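You operate a simulated robot arm through the tools that you are given. There is no shell and no other tool.

Carry out the task below with a simulated robot arm. There is one attempt and no reset: what you move stays moved.

## Task
Clear the open printer's plate and wipe it clean.
Fine: switch off first, slide the bed well forward, the spacer into the dark parts tray, teal cloth back where it lay. What is to be rubbed or washed off counts as gone when no trace of it is left.

It is judged by the outcome, as a careful person would: the job done as asked, and still so three seconds after it is handed in. It fails if anything else is knocked over, pushed out of place, dropped, spilled or broken. Flat cloth is picked up by pressing the open fingertips on it (5 to 10 N) and closing them slowly along it; thin cloth reads only 2 to 8 mm in the jaws.

## Robot
A 7-joint arm with a fingered hand, fixed in place. Base frame: the origin is on the floor under the middle of its stand, x ahead of it, y to its left, z up. Units: mm, rad, N and s.
It reaches about 1333 mm from its shoulder. Its first joint turns from -1.204 to 3.002 rad. Payload 5 kg.
The TCP is the grasp point between the finger pads, 32 mm short of the fingertips. In the tool frame z runs along the fingers and y along their closing line. The gripper opens to 160 mm; its body begins 89 mm behind the TCP. The gripper is a hand of 3 fingers: y runs from the thumb to the fingers, the wrist lies at [0, 0, -252] in the tool frame, and closing takes about 1.5 s.
Orientation is told as [roll, pitch, yaw] about the base's x, y, z axes, in that order, counted from this pose: with the fingers straight down and closing along the base's y, the tool's x points along the base's -x, its y along +y and its z along -z.

## Interface
- The arm moves only by the tool send_rows. Its arguments are lists of equal length, an entry for each row: "offset": the shift along the tool's x, y, z in cm, a list of three; "dr": the turn, a rotation vector about the tool's x, y, z in rad, a list of three. In form: {"offset": [[tx, ty, tz], ...], "dr": [[ax, ay, az], ...]}. A call has 1 to 20 rows; each row shifts and turns the commanded pose from where the row before left it, along the tool's axes as they then stand. "grip" is the finger opening in cm, from 0 to 16, set as the call begins (left out, the last holds). Rows are played at 5 a second. More than 50 mm and 0.15 rad between two rows, or a gripper value outside its range, and nothing of the call is played. A pose out of reach is approached as far as the arm can. The call stops where the force on the tool passes 90 N (or 10 N more than at its start, if that is more) or the arm is blocked; 0.2 s more then pass. The fingers move at their own pace (about 108 mm/s each) and stop on an object; they squeeze with about 30 N. The grip force told is the motor's: it shows also when the fingers shut on nothing. Time passes only in rows, and 0.2 s behind the last, so rows that do not move let the fingers close. The reply holds the time, the measured pose of the TCP, the force on the tool along the base axes, the opening and the grip force, in the units named above and with some noise, with the torque about the TCP (base axes, N m) and any sound that the robot's microphone picked up.
- Cameras (640 x 400 px; columns grow to the right, rows downward): "scene" is fixed at [399, 500.1, 1533.8]; the picture's right is [-0.88, -0.47, 0.00], its down [-0.18, 0.34, -0.92] and it looks along [0.43, -0.82, -0.38] (base axes); focal length 368 px, centre (320, 200). "wrist" rides on the gripper at [65, -4, -116] in the tool frame; the picture's right is [0.06, 1.00, 0.00], its down [-0.87, 0.05, -0.49] and it looks along [-0.49, 0.03, 0.87] (tool axes); focal length 261 px, centre (320, 200). There is no depth. A picture from a camera that has moved, and an enlarged one, comes with that camera's place and axes in the base frame and with its lens.
- grab_frame(camera): a new picture of that camera. The clock stands still meanwhile.
- raise_lower(by): slides the trunk up (or, below 0, down) by that many mm; the arm rides with it, the base frame stays. It gives what a move gives, with no picture.
- preshape(shape): the hand has 3 fingers and takes this shape, open, in about a second: jaw (thumb against the fingers, like two jaws); tri (thumb and two fingers); tip (a fingertip pinch); poke (one finger out to press); point (the index stretched); flat (the hand flat); cup (the hand cupped); fist (a fist). The gripper value then closes the fingers along that shape, each until it touches; the sizes above hold for jaw. It gives what a move gives, with no picture.
- close_up(camera, box): a new picture of the part [left, top, right, bottom] of that camera's present view, enlarged. The clock stands still meanwhile.
- sign_off(): hands the job in; it is judged then, once.

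Places have to be worked out from the pictures, the camera data and where the tool is seen. Open the gripper and draw the arm clear of the work before you hand the job in, unless the task says otherwise.

The tools are called after "Emit:" by a JSON object that holds its "fn" and its "kwargs". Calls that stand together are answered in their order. send_rows: Moves the arm, as the interface text tells. Its arguments: {"type":"object","properties":{"offset":{"type":"array","items":{"type":"array","items":{"type":"number"}}},"dr":{"type":"array","items":{"type":"array","items":{"type":"number"}}},"grip":{"type":"number"}},"required":["offset","dr"]} The other tools are called the same way: raise_lower (by) moves the trunk up or down; preshape (shape) gives the hand a shape; grab_frame (camera) takes a picture; close_up (camera, box) takes an enlarged picture of a part of a camera's view; sign_off () hands the job in.

At the start:

```text
t: 0.0
tool_pos: [611.9, -497.9, 1244.7]
ee_rot: [0.0, 0.001, 0.0]
force: [-0.2, 0.2, 0.2]
wrist_torque: [0.0, 0.01, -0.04]
gripper_width: 159.9
grasp_force: 0.0
shape: jaw
trunk travel left (down, up): [-800.0, 140.0]
```

scene: 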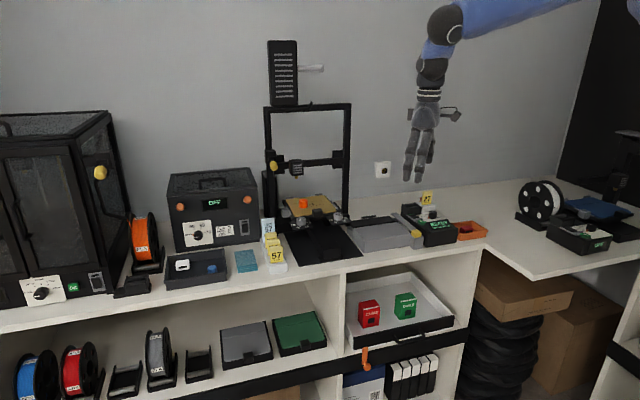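
wrist: 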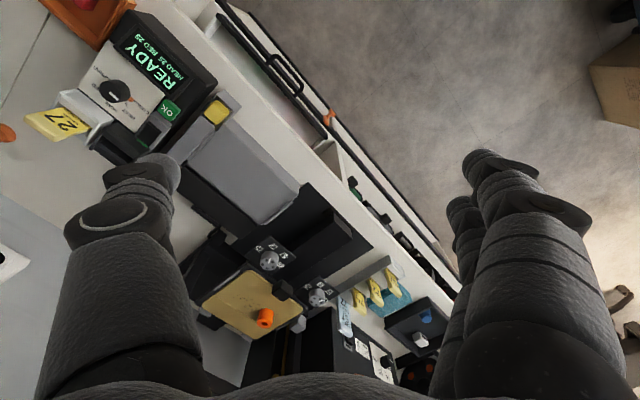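

I'll start by looking closely at the open printer and its surroundings before moving anything.

Emit:
{"fn": "close_up", "kwargs": {"camera": "scene", "box": [230, 170, 390, 270]}}

Emit:
{"fn": "close_up", "kwargs": {"camera": "scene", "box": [370, 170, 530, 270]}}

Emit:
{"fn": "close_up", "kwargs": {"camera": "scene", "box": [120, 200, 280, 300]}}

Emit:
{"fn": "close_up", "kwargs": {"camera": "wrist", "box": [0, 0, 320, 200]}}

Emit:
{"fn": "close_up", "kwargs": {"camera": "wrist", "box": [180, 180, 480, 368]}}

```text
4.00 times, centred on (310, 220) of scene
camera zoom: at [399.0, 500.1, 1533.8], right [-0.88, -0.47, 0.0], down [-0.18, 0.34, -0.92], along [0.43, -0.82, -0.38], focal length 1474 px, centre (360, 120)
```

zoom: 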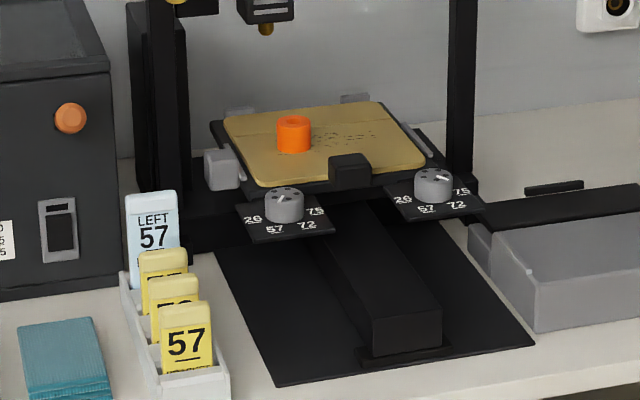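

```text
4.00 times, centred on (450, 220) of scene
camera zoom: at [399.0, 500.1, 1533.8], right [-0.88, -0.47, 0.0], down [-0.18, 0.34, -0.92], along [0.43, -0.82, -0.38], focal length 1474 px, centre (-200, 120)
```

zoom: 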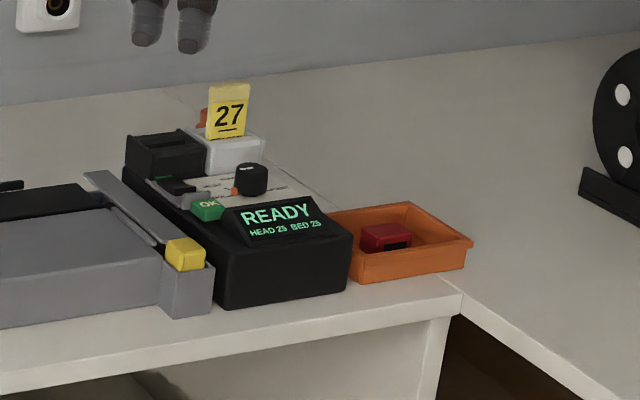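

```text
4.00 times, centred on (200, 250) of scene
camera zoom: at [399.0, 500.1, 1533.8], right [-0.88, -0.47, 0.0], down [-0.18, 0.34, -0.92], along [0.43, -0.82, -0.38], focal length 1474 px, centre (800, 0)
```

zoom: 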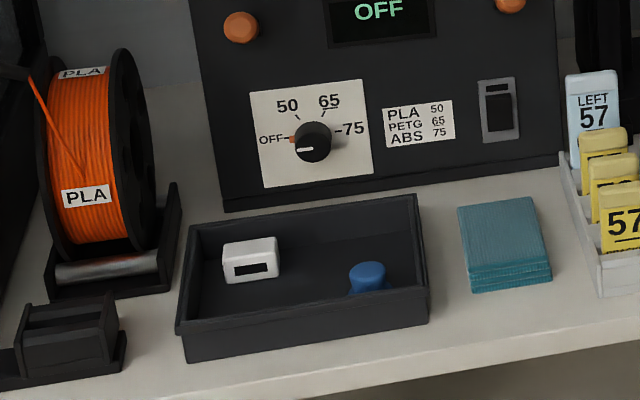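

```text
2.00 times, centred on (160, 100) of wrist
camera zoom: at [546.2, -501.7, 1360.8], right [-0.06, 1.0, 0.0], down [0.87, 0.05, 0.49], along [0.49, 0.03, -0.87], focal length 521 px, centre (640, 400)
```

zoom: 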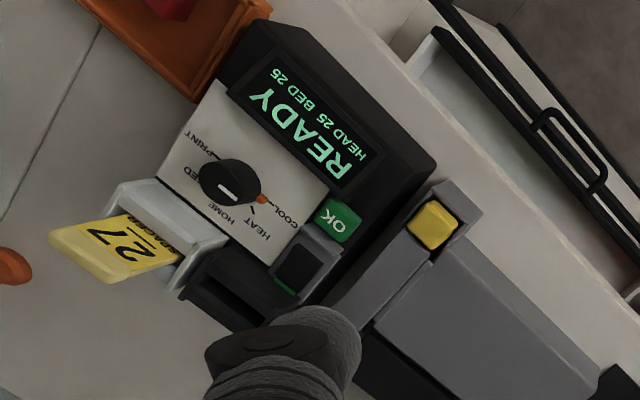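

```text
2.13 times, centred on (330, 274) of wrist
camera zoom: at [546.2, -501.7, 1360.8], right [-0.06, 1.0, 0.0], down [0.87, 0.05, 0.49], along [0.49, 0.03, -0.87], focal length 555 px, centre (299, 43)
```

zoom: 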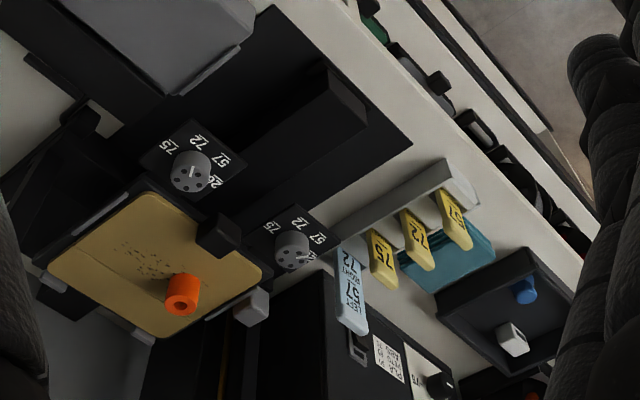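

The spacer (orange ring) sits on the open-frame printer's plate; I'll inspect the remaining parts of the room to tell which control box belongs to which printer.

Emit:
{"fn": "close_up", "kwargs": {"camera": "scene", "box": [480, 120, 640, 280]}}

Emit:
{"fn": "close_up", "kwargs": {"camera": "scene", "box": [240, 30, 400, 180]}}

Emit:
{"fn": "close_up", "kwargs": {"camera": "scene", "box": [0, 110, 130, 310]}}

Emit:
{"fn": "close_up", "kwargs": {"camera": "scene", "box": [390, 185, 490, 247]}}

Emit:
{"fn": "close_up", "kwargs": {"camera": "scene", "box": [260, 180, 370, 250]}}

Emit:
{"fn": "close_up", "kwargs": {"camera": "wrist", "box": [180, 240, 320, 340]}}

```text
2.50 times, centred on (560, 200) of scene
camera zoom: at [399.0, 500.1, 1533.8], right [-0.88, -0.47, 0.0], down [-0.18, 0.34, -0.92], along [0.43, -0.82, -0.38], focal length 921 px, centre (-280, 200)
```

zoom: 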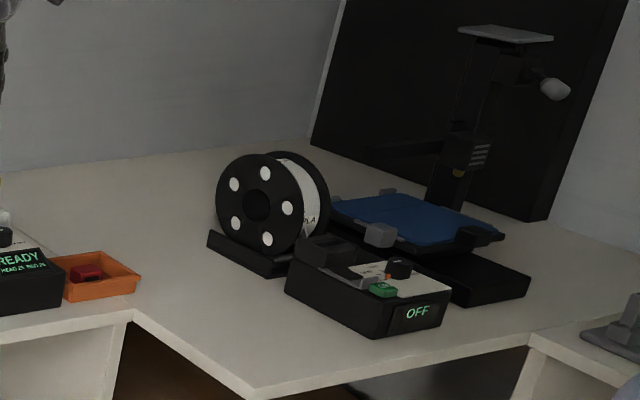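

```text
2.67 times, centred on (320, 105) of scene
camera zoom: at [399.0, 500.1, 1533.8], right [-0.88, -0.47, 0.0], down [-0.18, 0.34, -0.92], along [0.43, -0.82, -0.38], focal length 982 px, centre (320, 453)
```

zoom: 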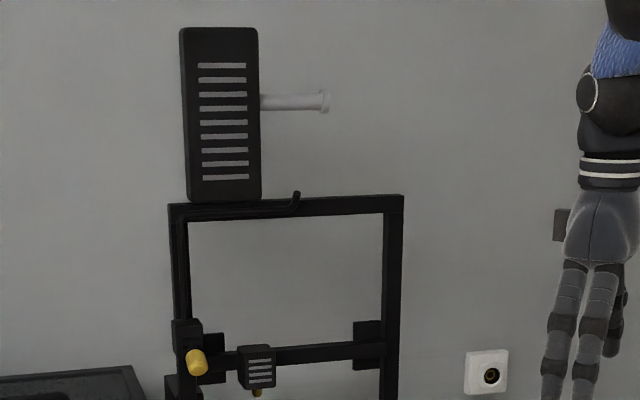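

```text
2.00 times, centred on (65, 210) of scene
camera zoom: at [399.0, 500.1, 1533.8], right [-0.88, -0.47, 0.0], down [-0.18, 0.34, -0.92], along [0.43, -0.82, -0.38], focal length 737 px, centre (830, 180)
```

zoom: 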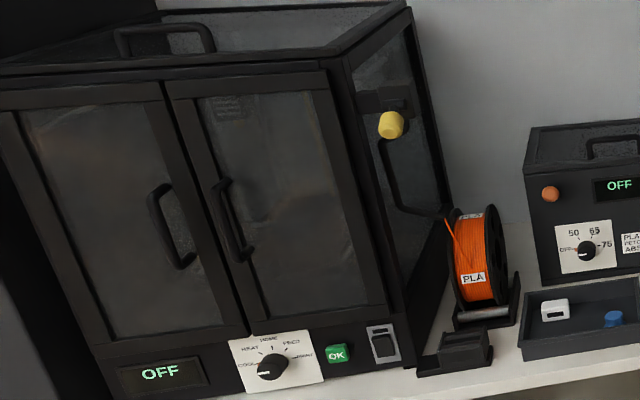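

```text
6.40 times, centred on (440, 216) of scene
camera zoom: at [399.0, 500.1, 1533.8], right [-0.88, -0.47, 0.0], down [-0.18, 0.34, -0.92], along [0.43, -0.82, -0.38], focal length 2358 px, centre (-448, 98)
```

zoom: 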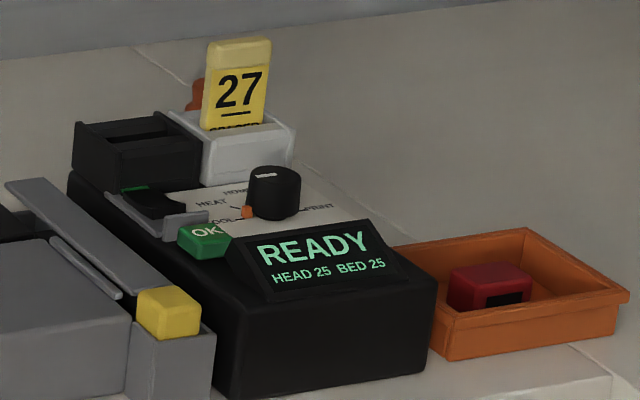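

```text
5.71 times, centred on (315, 215) of scene
camera zoom: at [399.0, 500.1, 1533.8], right [-0.88, -0.47, 0.0], down [-0.18, 0.34, -0.92], along [0.43, -0.82, -0.38], focal length 2105 px, centre (349, 114)
```

zoom: 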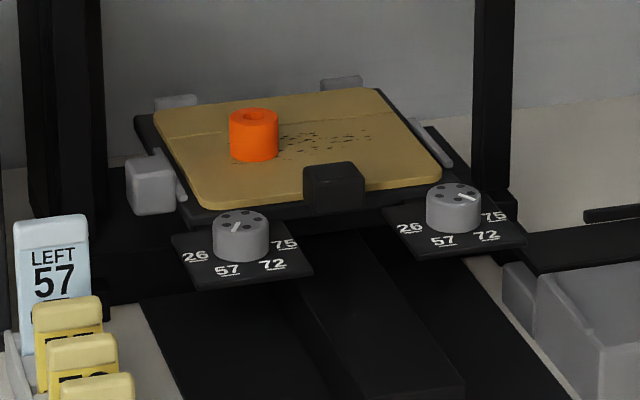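

```text
4.00 times, centred on (250, 290) of wrist
camera zoom: at [546.2, -501.7, 1360.8], right [-0.06, 1.0, 0.0], down [0.87, 0.05, 0.49], along [0.49, 0.03, -0.87], focal length 1043 px, centre (600, -160)
```

zoom: 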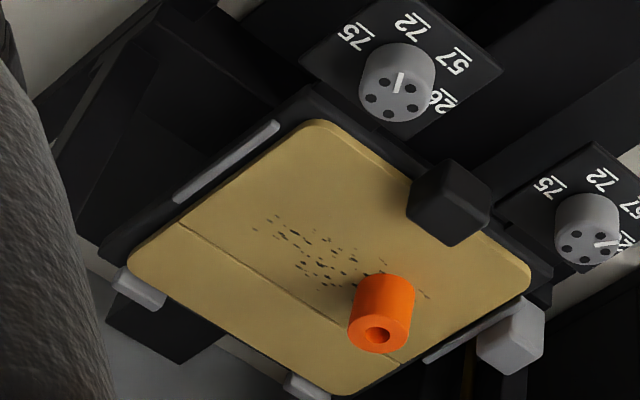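

The printer's own black box reads READY (HEAD 25, BED 25), so it is still on. The bench runs about 46° to the base axes, so I'll turn the tool to -0.8 rad yaw and hover above the control box for a closer look at its rocker switch.

Emit:
{"fn": "send_rows", "kwargs": {"offset": [[0, 0, 0], [0, 0, 0], [0, 0, 0], [0, 0, 0], [0, 0, 0], [0, 0, 0], [-2.75, -2.23, 1.5], [-2.75, -2.23, 1.5], [-2.75, -2.23, 1.5], [-2.75, -2.23, 1.5], [-2.75, -2.23, 1.5], [-2.75, -2.23, 1.5]], "dr": [[0, 0, 0.1333], [0, 0, 0.1333], [0, 0, 0.1333], [0, 0, 0.1333], [0, 0, 0.1333], [0, 0, 0.1333], [0, 0, 0], [0, 0, 0], [0, 0, 0], [0, 0, 0], [0, 0, 0], [0, 0, 0]]}}

```text
t: 2.6
tool_pos: [629.0, -709.2, 1151.5]
ee_rot: [0.0, 0.002, -0.799]
force: [0.1, -0.6, -0.3]
wrist_torque: [0.02, 0.01, 0.03]
gripper_width: 159.8
grasp_force: 0.0
shape: jaw
trunk travel left (down, up): [-800.0, 140.0]
```

The arm is over the control box at the expected place. I'll take pictures from both cameras.

Emit:
{"fn": "grab_frame", "kwargs": {"camera": "wrist"}}

Emit:
{"fn": "grab_frame", "kwargs": {"camera": "scene"}}

```text
taken
camera wrist: at [580.3, -664.2, 1268.5], right [0.67, 0.74, 0.0], down [0.64, -0.59, 0.49], along [0.36, -0.33, -0.87], focal length 261 px, centre (320, 200)
```

wrist: 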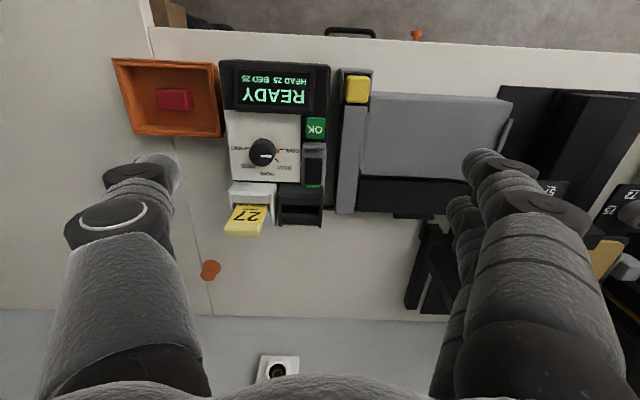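

```text
taken
```

scene: 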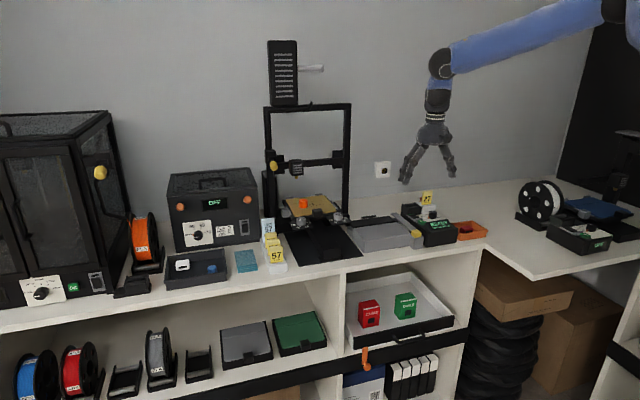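

The switch sits between the OK button and the dark holder. I'll zoom in on it.

Emit:
{"fn": "close_up", "kwargs": {"camera": "wrist", "box": [210, 50, 370, 250]}}

Emit:
{"fn": "close_up", "kwargs": {"camera": "wrist", "box": [280, 105, 350, 200]}}

Emit:
{"fn": "close_up", "kwargs": {"camera": "scene", "box": [395, 200, 445, 235]}}

Emit:
{"fn": "close_up", "kwargs": {"camera": "scene", "box": [555, 205, 625, 260]}}

Emit:
{"fn": "close_up", "kwargs": {"camera": "scene", "box": [225, 205, 265, 240]}}

```text
2.00 times, centred on (290, 150) of wrist
camera zoom: at [580.3, -664.2, 1268.5], right [0.67, 0.74, 0.0], down [0.64, -0.59, 0.49], along [0.36, -0.33, -0.87], focal length 521 px, centre (380, 300)
```

zoom: 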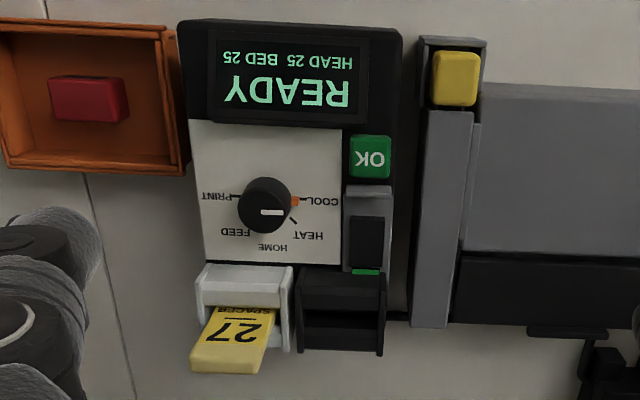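

```text
4.21 times, centred on (315, 152) of wrist
camera zoom: at [580.3, -664.2, 1268.5], right [0.67, 0.74, 0.0], down [0.64, -0.59, 0.49], along [0.36, -0.33, -0.87], focal length 1098 px, centre (341, 400)
```

zoom: 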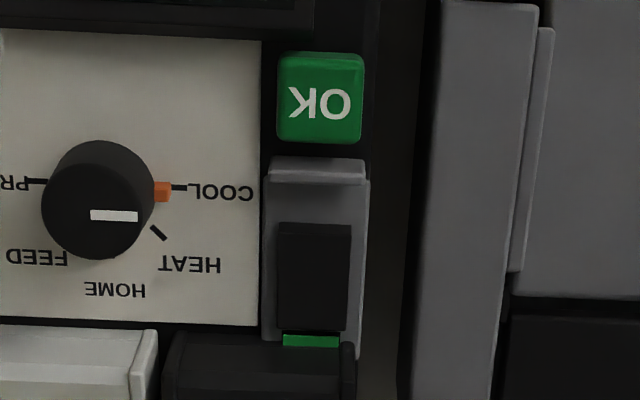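

```text
11.43 times, centred on (420, 218) of scene
camera zoom: at [399.0, 500.1, 1533.8], right [-0.88, -0.47, 0.0], down [-0.18, 0.34, -0.92], along [0.43, -0.82, -0.38], focal length 4210 px, centre (-823, 0)
```

zoom: 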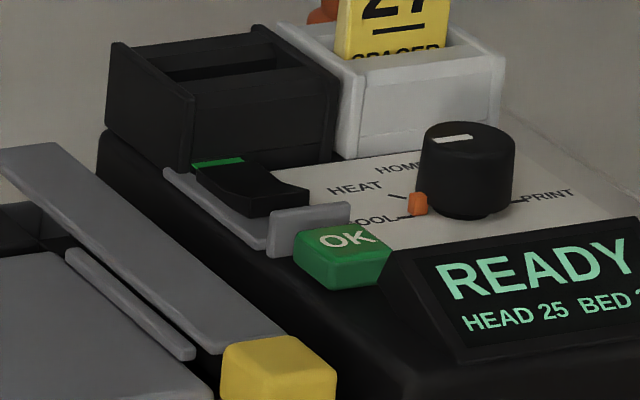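

```text
7.27 times, centred on (590, 232) of scene
camera zoom: at [399.0, 500.1, 1533.8], right [-0.88, -0.47, 0.0], down [-0.18, 0.34, -0.92], along [0.43, -0.82, -0.38], focal length 2679 px, centre (-1644, -36)
```

zoom: 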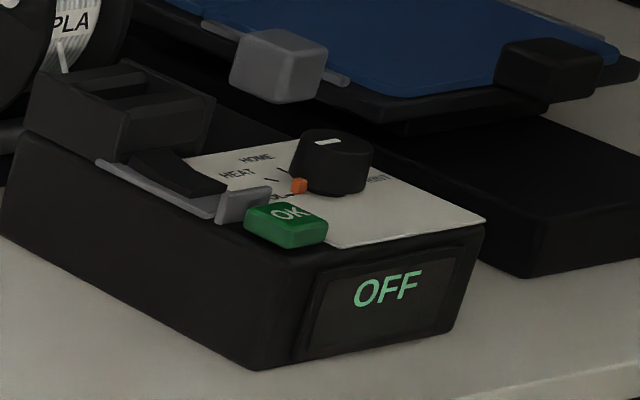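

```text
11.43 times, centred on (245, 222) of scene
camera zoom: at [399.0, 500.1, 1533.8], right [-0.88, -0.47, 0.0], down [-0.18, 0.34, -0.92], along [0.43, -0.82, -0.38], focal length 4210 px, centre (1177, -57)
```

zoom: 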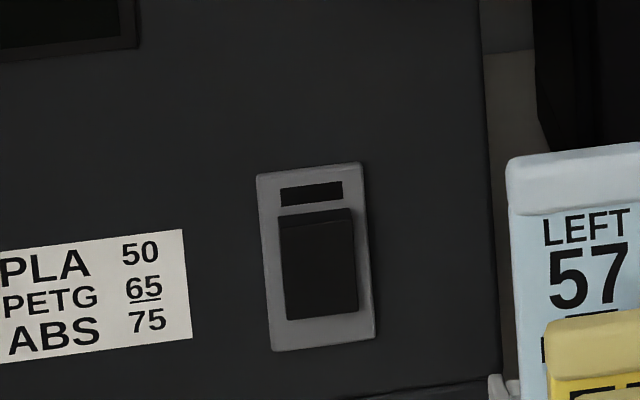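

The rocker's green mark shows at the far (wall) end. Compared with the second printer's OFF rocker, its near end is raised, so the near end at about (661, -748, 962) has to be pressed. I'll take the poke shape and see where the finger lies.

Emit:
{"fn": "preshape", "kwargs": {"shape": "poke"}}

```text
t: 3.5
tool_pos: [629.4, -706.9, 1153.4]
ee_rot: [0.001, 0.0, -0.8]
force: [-0.2, 0.4, 1.4]
wrist_torque: [0.03, -0.01, 0.0]
gripper_width: 0.2
grasp_force: 0.1
shape: poke
trunk travel left (down, up): [-800.0, 140.0]
```

The hand took the poke shape. I'll look at it from both cameras to find the fingertip.

Emit:
{"fn": "grab_frame", "kwargs": {"camera": "wrist"}}

Emit:
{"fn": "close_up", "kwargs": {"camera": "scene", "box": [380, 80, 500, 240]}}

```text
taken
camera wrist: at [579.9, -662.5, 1269.5], right [0.67, 0.74, 0.0], down [0.64, -0.59, 0.49], along [0.36, -0.33, -0.87], focal length 261 px, centre (320, 200)
```

wrist: 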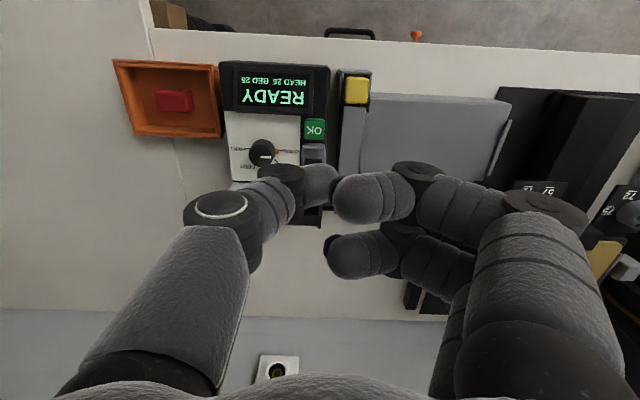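

```text
2.50 times, centred on (440, 160) of scene
camera zoom: at [399.0, 500.1, 1533.8], right [-0.88, -0.47, 0.0], down [-0.18, 0.34, -0.92], along [0.43, -0.82, -0.38], focal length 921 px, centre (20, 300)
```

zoom: 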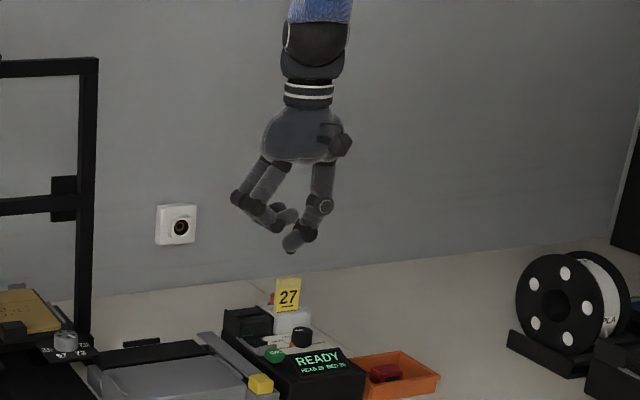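

The thumb is the protruding finger, its tip about 30 mm past the TCP near the tool axis. I'll zoom in to see how much clearance the other fingertips have.

Emit:
{"fn": "close_up", "kwargs": {"camera": "scene", "box": [395, 120, 475, 240]}}

Emit:
{"fn": "close_up", "kwargs": {"camera": "wrist", "box": [220, 100, 440, 300]}}

```text
3.33 times, centred on (435, 180) of scene
camera zoom: at [399.0, 500.1, 1533.8], right [-0.88, -0.47, 0.0], down [-0.18, 0.34, -0.92], along [0.43, -0.82, -0.38], focal length 1228 px, centre (-63, 267)
```

zoom: 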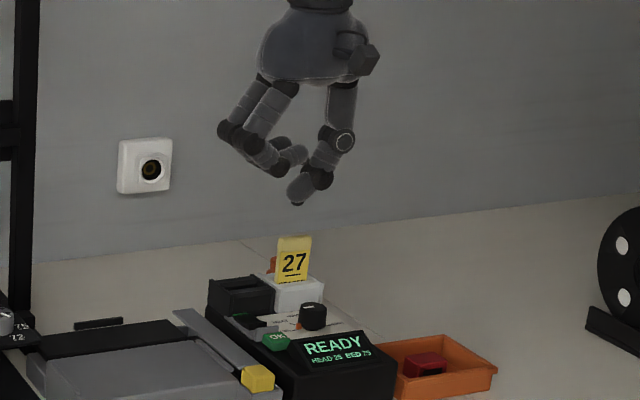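

```text
2.00 times, centred on (330, 200) of wrist
camera zoom: at [579.9, -662.5, 1269.5], right [0.67, 0.74, 0.0], down [0.64, -0.59, 0.49], along [0.36, -0.33, -0.87], focal length 521 px, centre (300, 200)
```

zoom: 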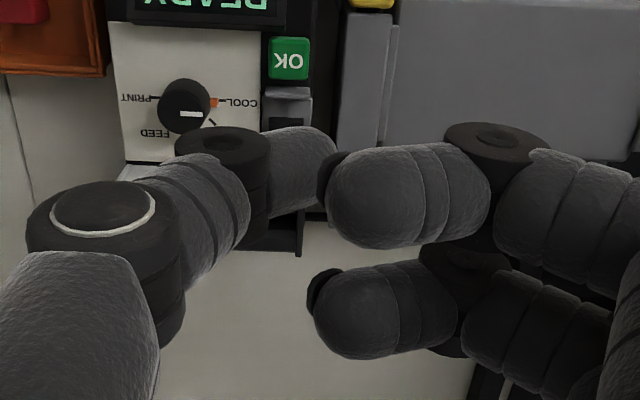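

The thumb tip leads the other fingertips by about 31 mm. I'll lean the hand back 0.3 rad so the other fingers stay clear of the dark holder, then bring the tip to about 28 mm above the rocker's near end to check alignment.

Emit:
{"fn": "send_rows", "kwargs": {"offset": [[0, 0, 0], [0, 0, 0], [-0.16, -0.21, 3.5], [-0.16, -0.21, 3.5], [-0.16, -0.21, 3.5], [-0.16, -0.21, 3.4]], "dr": [[0, -0.15, 0], [0, -0.15, 0], [0, 0, 0], [0, 0, 0], [0, 0, 0], [0, 0, 0]]}}

Emit:
{"fn": "close_up", "kwargs": {"camera": "scene", "box": [390, 180, 460, 240]}}

Emit:
{"fn": "close_up", "kwargs": {"camera": "wrist", "box": [200, 60, 440, 300]}}

```text
t: 4.9
tool_pos: [657.3, -752.0, 1022.9]
ee_rot: [-0.002, -0.299, -0.8]
force: [0.8, 0.4, -0.5]
wrist_torque: [0.01, -0.01, -0.01]
gripper_width: 0.2
grasp_force: 0.0
shape: poke
trunk travel left (down, up): [-800.0, 140.0]
```

```text
6.67 times, centred on (425, 210) of scene
camera zoom: at [399.0, 500.1, 1533.8], right [-0.88, -0.47, 0.0], down [-0.18, 0.34, -0.92], along [0.43, -0.82, -0.38], focal length 2456 px, centre (-380, 133)
```

zoom: 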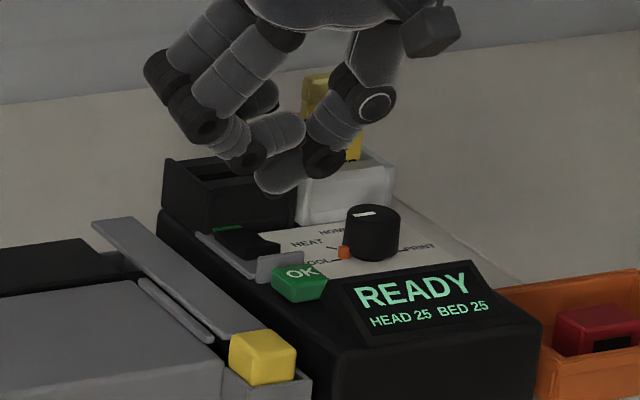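

```text
1.67 times, centred on (320, 180) of wrist
camera zoom: at [586.5, -684.7, 1114.6], right [0.67, 0.74, -0.02], down [0.52, -0.45, 0.73], along [0.53, -0.5, -0.69], focal length 434 px, centre (320, 233)
```

zoom: 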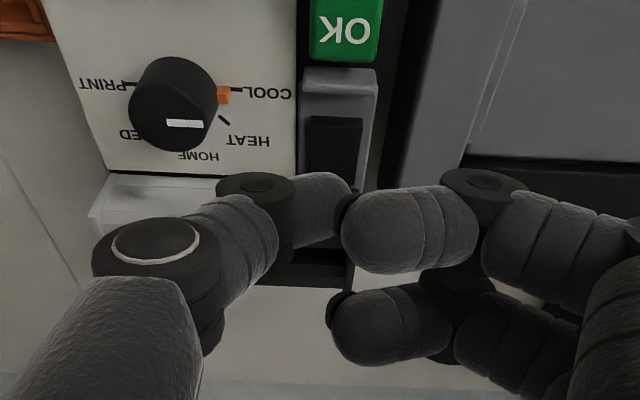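

The tip looks to be right above the rocker, about 27 mm up. I'll zoom in more to check the lateral alignment and the rocker's tilt.

Emit:
{"fn": "close_up", "kwargs": {"camera": "scene", "box": [405, 195, 435, 225]}}

Emit:
{"fn": "close_up", "kwargs": {"camera": "wrist", "box": [290, 80, 370, 200]}}

```text
13.33 times, centred on (420, 210) of scene
camera zoom: at [399.0, 500.1, 1533.8], right [-0.88, -0.47, 0.0], down [-0.18, 0.34, -0.92], along [0.43, -0.82, -0.38], focal length 4912 px, centre (-1013, 67)
```

zoom: 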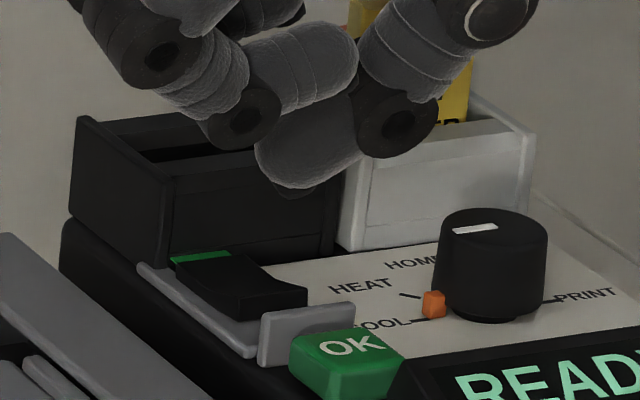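

```text
3.33 times, centred on (330, 140) of wrist
camera zoom: at [586.5, -684.7, 1114.6], right [0.67, 0.74, -0.02], down [0.52, -0.45, 0.73], along [0.53, -0.5, -0.69], focal length 869 px, centre (287, 400)
```

zoom: 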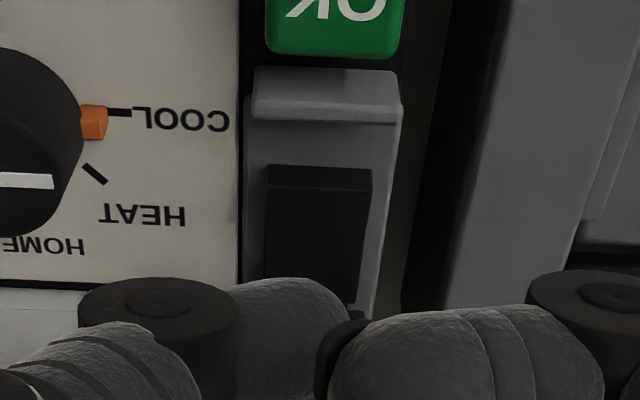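

The tip is about 7 mm to the right and 7 mm too far in relative to the rocker's near end. I'll shift it over and come down to about 10 mm above.

Emit:
{"fn": "send_rows", "kwargs": {"offset": [[0.5, 0.365, 0.475], [0.5, 0.365, 0.475]], "dr": [[0, 0, 0], [0, 0, 0]]}}

Emit:
{"fn": "close_up", "kwargs": {"camera": "scene", "box": [405, 195, 435, 225]}}

Emit:
{"fn": "close_up", "kwargs": {"camera": "wrist", "box": [270, 80, 370, 220]}}

```text
t: 5.5
tool_pos: [658.1, -739.6, 1012.7]
ee_rot: [0.001, -0.299, -0.8]
force: [-0.1, 0.7, -0.8]
wrist_torque: [-0.01, 0.01, -0.01]
gripper_width: 0.0
grasp_force: 0.1
shape: poke
trunk travel left (down, up): [-800.0, 140.0]
```

```text
13.33 times, centred on (420, 210) of scene
camera zoom: at [399.0, 500.1, 1533.8], right [-0.88, -0.47, 0.0], down [-0.18, 0.34, -0.92], along [0.43, -0.82, -0.38], focal length 4912 px, centre (-1013, 67)
```

zoom: 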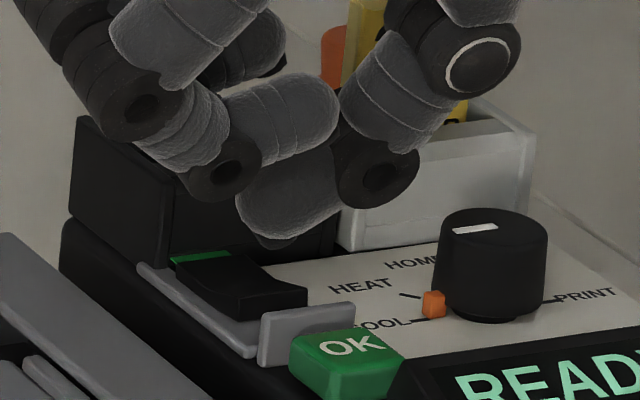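

```text
2.86 times, centred on (320, 150) of wrist
camera zoom: at [587.5, -673.5, 1103.6], right [0.67, 0.74, -0.02], down [0.52, -0.45, 0.73], along [0.53, -0.5, -0.69], focal length 745 px, centre (320, 343)
```

zoom: 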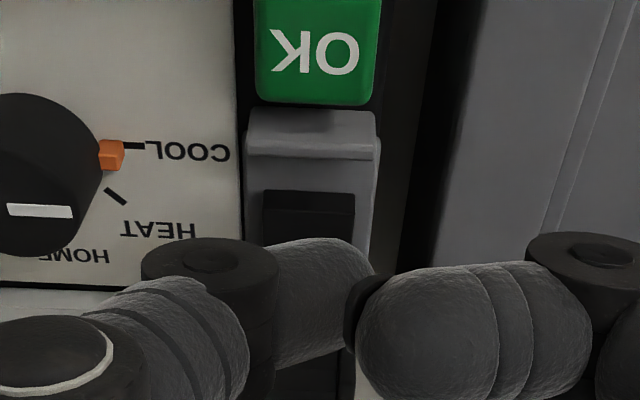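

The tip is now right above the near end with about 10–12 mm to go. I'll lower straight down 9 mm and read the force.

Emit:
{"fn": "send_rows", "kwargs": {"offset": [[0.118, 0, 0.382], [0.089, 0, 0.287], [0.059, 0, 0.191]], "dr": [[0, 0, 0], [0, 0, 0], [0, 0, 0]]}}

```text
t: 6.3
tool_pos: [657.2, -740.5, 1001.7]
ee_rot: [0.002, -0.299, -0.799]
force: [-0.4, 0.2, 0.5]
wrist_torque: [0.03, 0.0, -0.02]
gripper_width: 0.0
grasp_force: 0.0
shape: poke
trunk travel left (down, up): [-800.0, 140.0]
```

No contact yet. I'll continue down in small steps of 2 mm.

Emit:
{"fn": "send_rows", "kwargs": {"offset": [[0.059, 0, 0.191], [0.059, 0, 0.191]], "dr": [[0, 0, 0], [0, 0, 0]]}}

Emit:
{"fn": "close_up", "kwargs": {"camera": "scene", "box": [405, 195, 435, 225]}}

```text
t: 6.9
tool_pos: [658.4, -739.9, 999.5]
ee_rot: [0.001, -0.301, -0.8]
force: [0.3, -0.1, -0.3]
wrist_torque: [0.0, -0.03, 0.03]
gripper_width: 0.0
grasp_force: 0.1
shape: poke
trunk travel left (down, up): [-800.0, 140.0]
```

```text
13.33 times, centred on (420, 210) of scene
camera zoom: at [399.0, 500.1, 1533.8], right [-0.88, -0.47, 0.0], down [-0.18, 0.34, -0.92], along [0.43, -0.82, -0.38], focal length 4912 px, centre (-1013, 67)
```

zoom: 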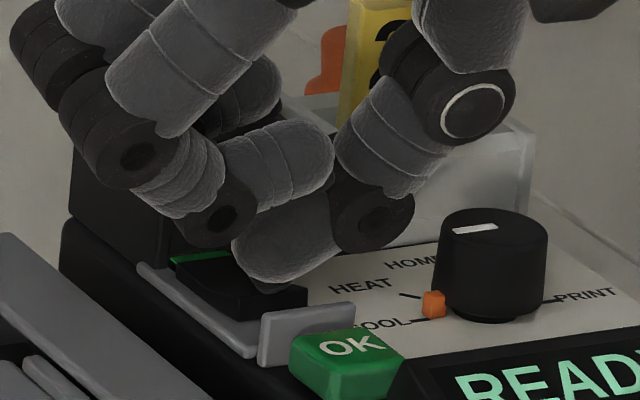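

The tip is almost at the rocker. Continue pressing in small steps.

Emit:
{"fn": "send_rows", "kwargs": {"offset": [[0.059, 0, 0.191], [0.059, 0, 0.191]], "dr": [[0, 0, 0], [0, 0, 0]]}}

```text
t: 7.5
tool_pos: [657.7, -738.4, 994.4]
ee_rot: [0.001, -0.301, -0.799]
force: [0.0, -0.3, 0.5]
wrist_torque: [-0.01, -0.01, -0.02]
gripper_width: 0.0
grasp_force: 0.0
shape: poke
trunk travel left (down, up): [-800.0, 140.0]
```

Emit:
{"fn": "send_rows", "kwargs": {"offset": [[0.045, 0, 0.143], [0.045, 0, 0.143]], "dr": [[0, 0, 0], [0, 0, 0]]}}

Emit:
{"fn": "close_up", "kwargs": {"camera": "scene", "box": [405, 195, 435, 225]}}

```text
t: 8.1
tool_pos: [658.5, -739.0, 991.0]
ee_rot: [0.0, -0.3, -0.798]
force: [0.3, 0.1, -0.6]
wrist_torque: [0.0, -0.01, 0.01]
gripper_width: 0.2
grasp_force: 0.1
shape: poke
trunk travel left (down, up): [-800.0, 140.0]
heard: click
```

```text
13.33 times, centred on (420, 210) of scene
camera zoom: at [399.0, 500.1, 1533.8], right [-0.88, -0.47, 0.0], down [-0.18, 0.34, -0.92], along [0.43, -0.82, -0.38], focal length 4912 px, centre (-1013, 67)
```

zoom: 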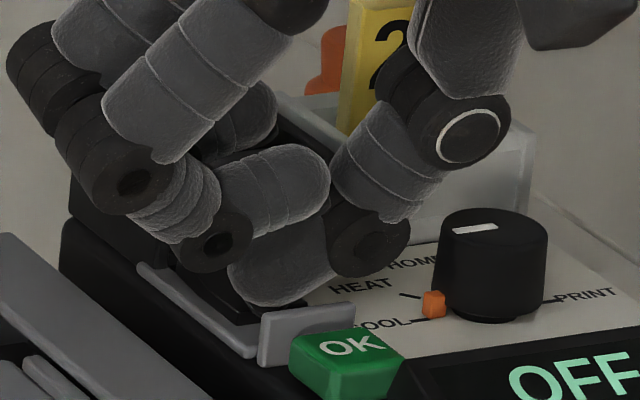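

A click, and the display now reads OFF. I'll lift straight up, un-tilt, and look at the result.

Emit:
{"fn": "send_rows", "kwargs": {"offset": [[-0.3, 0, -0.96], [-1.1, 0, -3.6], [-1.1, 0, -3.6], [-1.1, 0, -3.6], [-1.1, 0, -3.6], [0, 0, 0], [0, 0, 0]], "dr": [[0, 0, 0], [0, 0, 0], [0, 0, 0], [0, 0, 0], [0, 0, 0], [0, 0.15, 0], [0, 0.15, 0]]}}

Emit:
{"fn": "close_up", "kwargs": {"camera": "scene", "box": [395, 185, 475, 245]}}

```text
t: 9.7
tool_pos: [657.8, -737.5, 1151.6]
ee_rot: [0.002, 0.003, -0.802]
force: [-1.2, -0.8, -0.6]
wrist_torque: [0.0, 0.02, 0.02]
gripper_width: 0.2
grasp_force: 0.0
shape: poke
trunk travel left (down, up): [-800.0, 140.0]
```

```text
6.67 times, centred on (435, 215) of scene
camera zoom: at [399.0, 500.1, 1533.8], right [-0.88, -0.47, 0.0], down [-0.18, 0.34, -0.92], along [0.43, -0.82, -0.38], focal length 2456 px, centre (-447, 100)
```

zoom: 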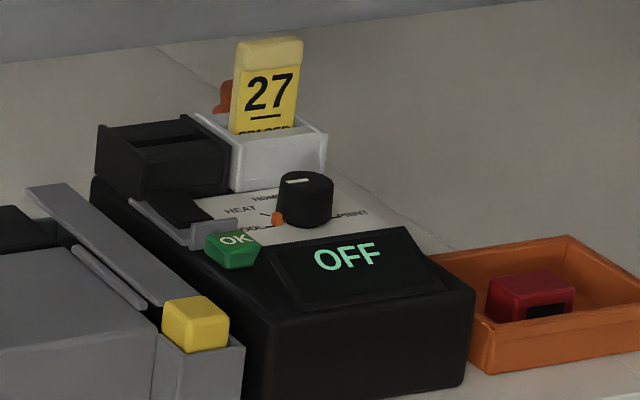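

The printer is off and nothing else moved. I'll return the hand to jaw shape and move along the bench to hover in front of the open printer's gantry to view the bed.

Emit:
{"fn": "preshape", "kwargs": {"shape": "jaw"}}

Emit:
{"fn": "send_rows", "kwargs": {"offset": [[0.4, 4.4, 0], [0.4, 4.4, 0], [0.4, 4.4, 0], [0.4, 4.4, 0], [0.4, 4.4, 0], [0.4, 4.4, 0], [0.4, 4.4, 0], [0.4, 4.4, 0]], "dr": [[0, 0, 0], [0, 0, 0], [0, 0, 0], [0, 0, 0], [0, 0, 0], [0, 0, 0], [0, 0, 0], [0, 0, 0]]}}

Emit:
{"fn": "grab_frame", "kwargs": {"camera": "wrist"}}

Emit:
{"fn": "grab_frame", "kwargs": {"camera": "scene"}}

```text
t: 10.6
tool_pos: [657.5, -738.1, 1152.2]
ee_rot: [0.0, 0.0, -0.798]
force: [0.0, 1.3, 1.0]
wrist_torque: [-0.01, 0.0, 0.0]
gripper_width: 159.7
grasp_force: 0.0
shape: jaw
trunk travel left (down, up): [-800.0, 140.0]
```

```text
t: 12.4
tool_pos: [891.3, -470.5, 1151.5]
ee_rot: [-0.002, 0.0, -0.801]
force: [1.1, -0.2, 0.8]
wrist_torque: [-0.05, 0.05, -0.05]
gripper_width: 159.9
grasp_force: 0.0
shape: jaw
trunk travel left (down, up): [-800.0, 140.0]
```

```text
taken
camera wrist: at [842.9, -425.7, 1267.6], right [0.67, 0.74, 0.0], down [0.64, -0.59, 0.49], along [0.36, -0.33, -0.87], focal length 261 px, centre (320, 200)
```

wrist: 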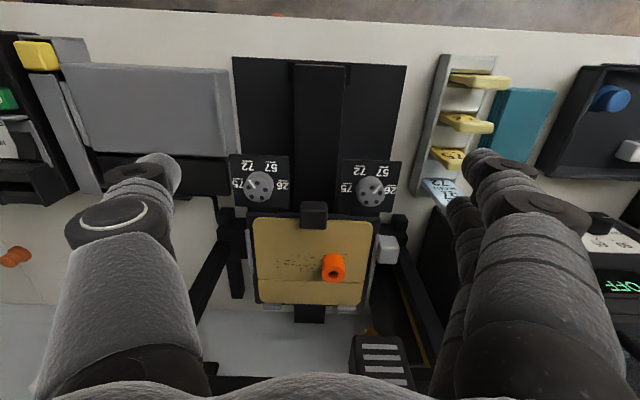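

```text
taken
```

scene: 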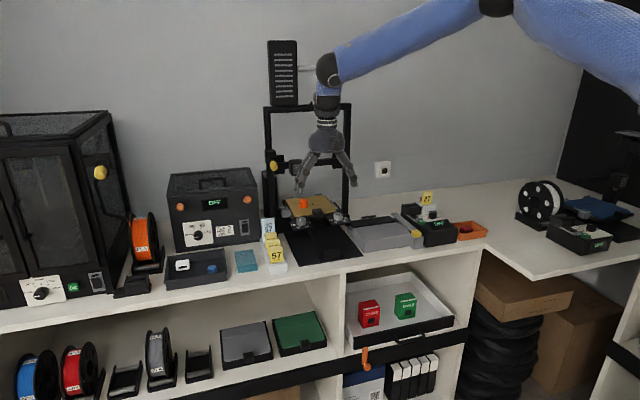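

This gives a good view of the whole printer. I'll zoom in on the bed, block and knobs.

Emit:
{"fn": "close_up", "kwargs": {"camera": "wrist", "box": [210, 140, 430, 330]}}

Emit:
{"fn": "close_up", "kwargs": {"camera": "wrist", "box": [410, 40, 640, 220]}}

Emit:
{"fn": "close_up", "kwargs": {"camera": "wrist", "box": [280, 180, 350, 240]}}

```text
2.11 times, centred on (320, 235) of wrist
camera zoom: at [842.9, -425.7, 1267.6], right [0.67, 0.74, 0.0], down [0.64, -0.59, 0.49], along [0.36, -0.33, -0.87], focal length 549 px, centre (320, 126)
```

zoom: 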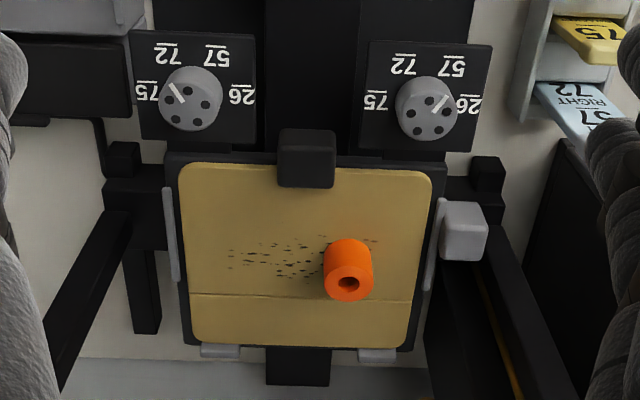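

```text
2.22 times, centred on (525, 130) of wrist
camera zoom: at [842.9, -425.7, 1267.6], right [0.67, 0.74, 0.0], down [0.64, -0.59, 0.49], along [0.36, -0.33, -0.87], focal length 579 px, centre (-136, 356)
```

zoom: 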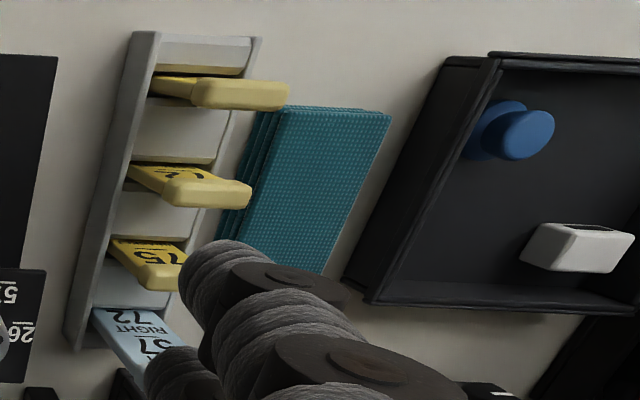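

```text
6.67 times, centred on (315, 210) of wrist
camera zoom: at [842.9, -425.7, 1267.6], right [0.67, 0.74, 0.0], down [0.64, -0.59, 0.49], along [0.36, -0.33, -0.87], focal length 1738 px, centre (353, 133)
```

zoom: 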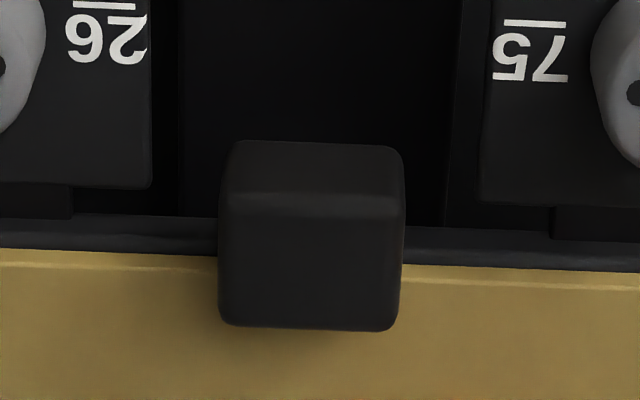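

The black block on the bed's front edge looks like the bed's pull. I'll check it from the scene camera to pin down its height.

Emit:
{"fn": "close_up", "kwargs": {"camera": "scene", "box": [275, 185, 355, 235]}}

Emit:
{"fn": "close_up", "kwargs": {"camera": "scene", "box": [300, 195, 340, 225]}}

```text
8.00 times, centred on (315, 210) of scene
camera zoom: at [399.0, 500.1, 1533.8], right [-0.88, -0.47, 0.0], down [-0.18, 0.34, -0.92], along [0.43, -0.82, -0.38], focal length 2947 px, centre (360, 120)
```

zoom: 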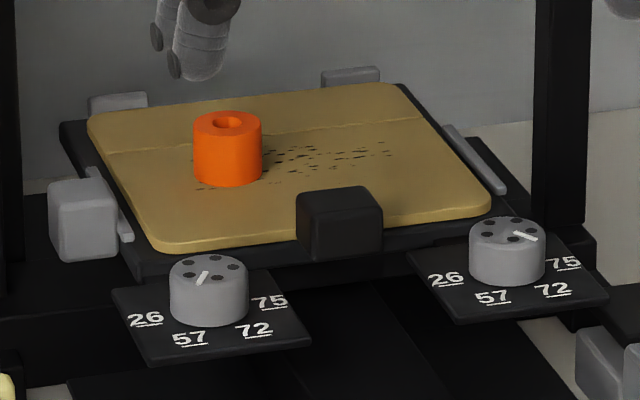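

```text
13.33 times, centred on (320, 210) of scene
camera zoom: at [399.0, 500.1, 1533.8], right [-0.88, -0.47, 0.0], down [-0.18, 0.34, -0.92], along [0.43, -0.82, -0.38], focal length 4912 px, centre (320, 67)
```

zoom: 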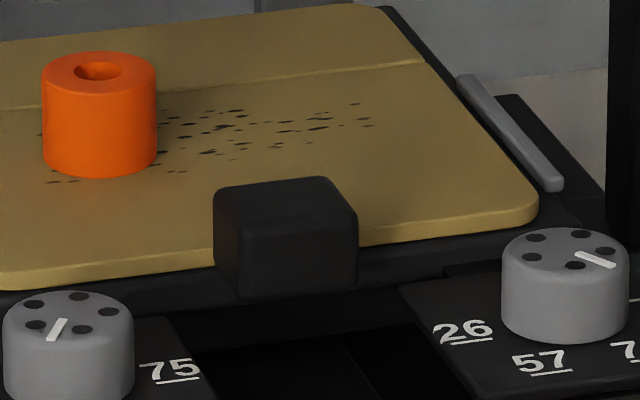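

The block's top is at about (970, -552, 1000), 34 mm wide and some 17 mm above the plate. The gantry bar is above it, so I'll tilt the hand 0.8 rad so it reaches in from the front, narrow the jaws to 5.5 cm and stop 60 mm short.

Emit:
{"fn": "send_rows", "kwargs": {"grip": 5.5, "offset": [[0, 0, 0], [0, 0, 0], [0, 0, 0], [0, 0, 0], [0, 0, 0], [0, 0, 0], [1.05, -0.03, 3.49], [1.05, -0.03, 3.49], [1.05, -0.03, 3.49]], "dr": [[0, -0.1333, 0], [0, -0.1333, 0], [0, -0.1333, 0], [0, -0.1333, 0], [0, -0.1333, 0], [0, -0.1333, 0], [0, 0, 0], [0, 0, 0], [0, 0, 0]]}}

Emit:
{"fn": "grab_frame", "kwargs": {"camera": "wrist"}}

Emit:
{"fn": "close_up", "kwargs": {"camera": "scene", "box": [260, 120, 380, 240]}}

```text
t: 14.4
tool_pos: [921.2, -508.4, 1056.9]
ee_rot: [0.0, -0.799, -0.802]
force: [0.1, -0.5, 0.2]
wrist_torque: [0.02, 0.07, 0.0]
gripper_width: 55.3
grasp_force: 0.2
shape: jaw
trunk travel left (down, up): [-800.0, 140.0]
```

```text
taken
camera wrist: at [827.8, -419.3, 1092.1], right [0.69, 0.73, -0.04], down [0.22, -0.14, 0.97], along [0.69, -0.67, -0.26], focal length 261 px, centre (320, 200)
```

wrist: 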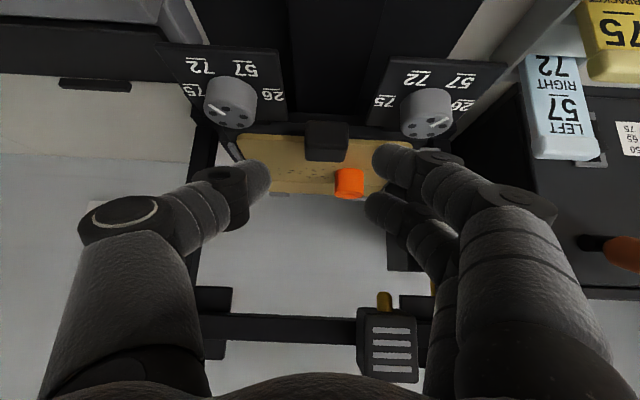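

```text
3.33 times, centred on (320, 180) of scene
camera zoom: at [399.0, 500.1, 1533.8], right [-0.88, -0.47, 0.0], down [-0.18, 0.34, -0.92], along [0.43, -0.82, -0.38], focal length 1228 px, centre (320, 267)
```

zoom: 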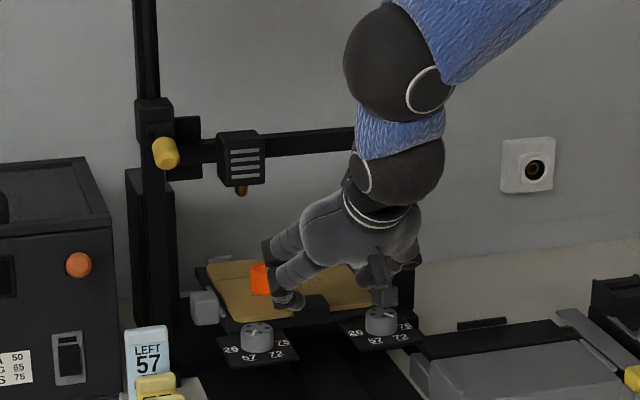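

The nozzle works out at about f = 134 mm behind... i.e. (1053, -550, 1110), so the gantry is ~58 mm behind the block and a smaller tilt will fit, giving a better grip. I'll zoom in on the block from here first.

Emit:
{"fn": "close_up", "kwargs": {"camera": "wrist", "box": [230, 90, 410, 220]}}

Emit:
{"fn": "close_up", "kwargs": {"camera": "scene", "box": [290, 190, 350, 230]}}

```text
3.08 times, centred on (320, 155) of wrist
camera zoom: at [827.8, -419.3, 1092.1], right [0.69, 0.73, -0.04], down [0.22, -0.14, 0.97], along [0.69, -0.67, -0.26], focal length 802 px, centre (320, 338)
```

zoom: 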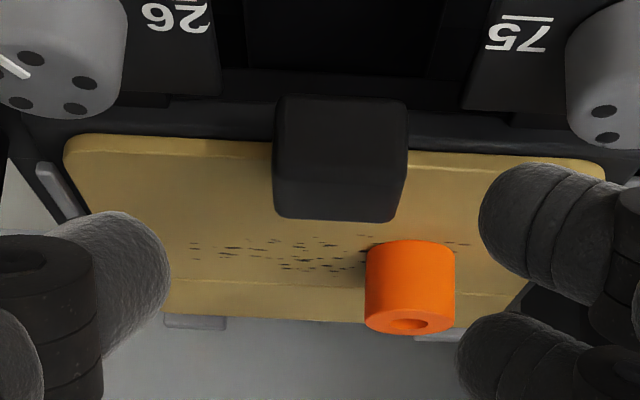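

```text
10.00 times, centred on (320, 210) of scene
camera zoom: at [399.0, 500.1, 1533.8], right [-0.88, -0.47, 0.0], down [-0.18, 0.34, -0.92], along [0.43, -0.82, -0.38], focal length 3684 px, centre (320, 100)
```

zoom: 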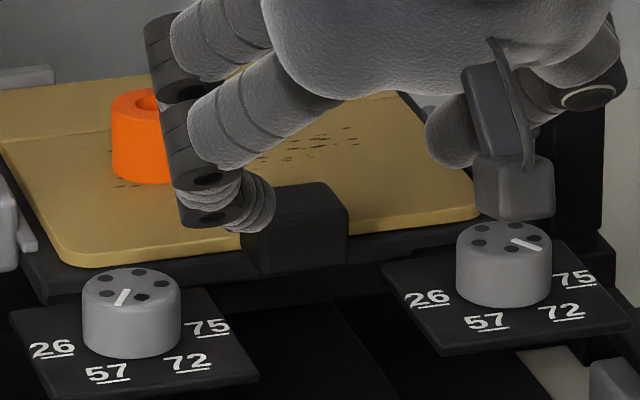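

The block is a pull fixed to the bed's front edge, but there's little side height to pinch with these thick fingers. Hooking it from behind with one fingertip is surer. I'll check how far the print head sticks out before planning the tilt.

Emit:
{"fn": "close_up", "kwargs": {"camera": "wrist", "box": [190, 270, 450, 400]}}

Emit:
{"fn": "close_up", "kwargs": {"camera": "scene", "box": [260, 145, 340, 195]}}

```text
2.46 times, centred on (320, 335) of wrist
camera zoom: at [827.8, -419.3, 1092.1], right [0.69, 0.73, -0.04], down [0.22, -0.14, 0.97], along [0.69, -0.67, -0.26], focal length 642 px, centre (320, -132)
```

zoom: 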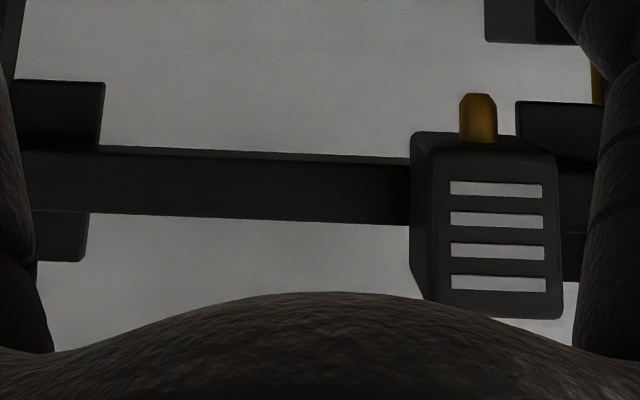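

```text
8.00 times, centred on (300, 170) of scene
camera zoom: at [399.0, 500.1, 1533.8], right [-0.88, -0.47, 0.0], down [-0.18, 0.34, -0.92], along [0.43, -0.82, -0.38], focal length 2947 px, centre (480, 440)
```

zoom: 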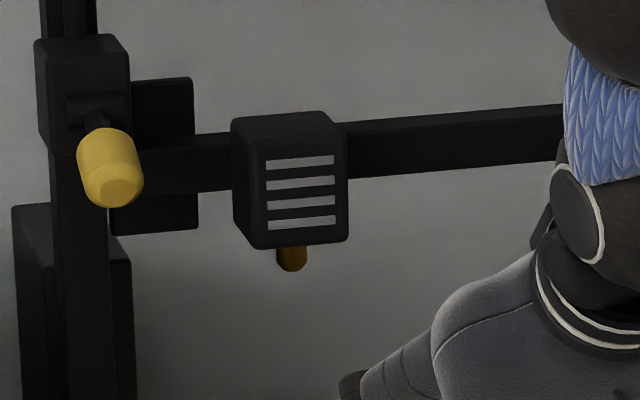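

The head's front is at f≈-1109 (bench depth) above z 1125, so a 0.65 rad tilt leaves room. I'll back off, take the poke shape there, and come to a point just above and in front of the block.

Emit:
{"fn": "send_rows", "kwargs": {"offset": [[-1.1, 0, -3.17], [-1.1, 0, -3.17]], "dr": [[0, 0, 0], [0, 0, 0]]}}

Emit:
{"fn": "preshape", "kwargs": {"shape": "poke"}}

Emit:
{"fn": "send_rows", "kwargs": {"offset": [[0, 0, 0], [-0.42, 0.053, 3.25], [-0.42, 0.053, 3.25], [-0.42, 0.053, 3.25]], "dr": [[0, 0.15, 0], [0, 0, 0], [0, 0, 0], [0, 0, 0]]}}

Emit:
{"fn": "grab_frame", "kwargs": {"camera": "wrist"}}

Emit:
{"fn": "close_up", "kwargs": {"camera": "scene", "box": [270, 150, 370, 230]}}

```text
t: 15.0
tool_pos: [899.7, -488.7, 1122.5]
ee_rot: [0.001, -0.8, -0.799]
force: [-1.2, -0.6, -0.5]
wrist_torque: [0.02, 0.01, 0.04]
gripper_width: 55.4
grasp_force: 0.1
shape: jaw
trunk travel left (down, up): [-800.0, 140.0]
```

```text
t: 15.9
tool_pos: [899.9, -488.1, 1121.6]
ee_rot: [0.0, -0.8, -0.798]
force: [0.3, 0.3, 0.2]
wrist_torque: [0.01, -0.01, -0.01]
gripper_width: 0.0
grasp_force: 0.0
shape: poke
trunk travel left (down, up): [-800.0, 140.0]
```

```text
t: 16.9
tool_pos: [953.3, -541.2, 1049.5]
ee_rot: [0.001, -0.651, -0.8]
force: [1.3, -1.6, -0.6]
wrist_torque: [0.0, 0.05, -0.01]
gripper_width: 0.3
grasp_force: 0.0
shape: poke
trunk travel left (down, up): [-800.0, 140.0]
```

```text
taken
camera wrist: at [865.4, -456.3, 1101.5], right [0.68, 0.73, -0.04], down [0.31, -0.25, 0.92], along [0.66, -0.64, -0.4], focal length 261 px, centre (320, 200)
```

wrist: 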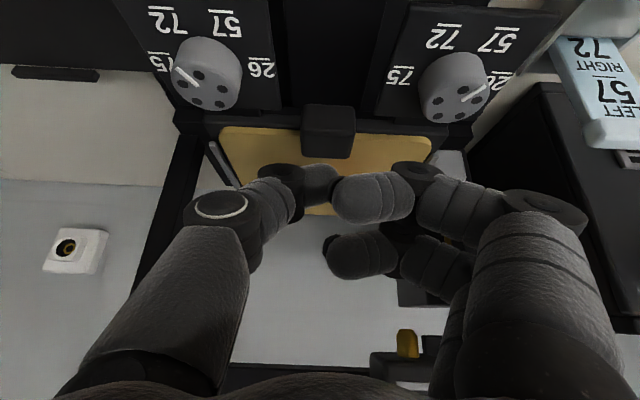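

```text
5.00 times, centred on (320, 190) of scene
camera zoom: at [399.0, 500.1, 1533.8], right [-0.88, -0.47, 0.0], down [-0.18, 0.34, -0.92], along [0.43, -0.82, -0.38], focal length 1842 px, centre (320, 250)
```

zoom: 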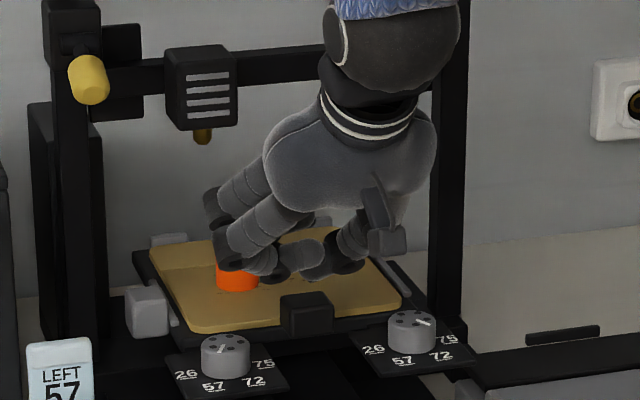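

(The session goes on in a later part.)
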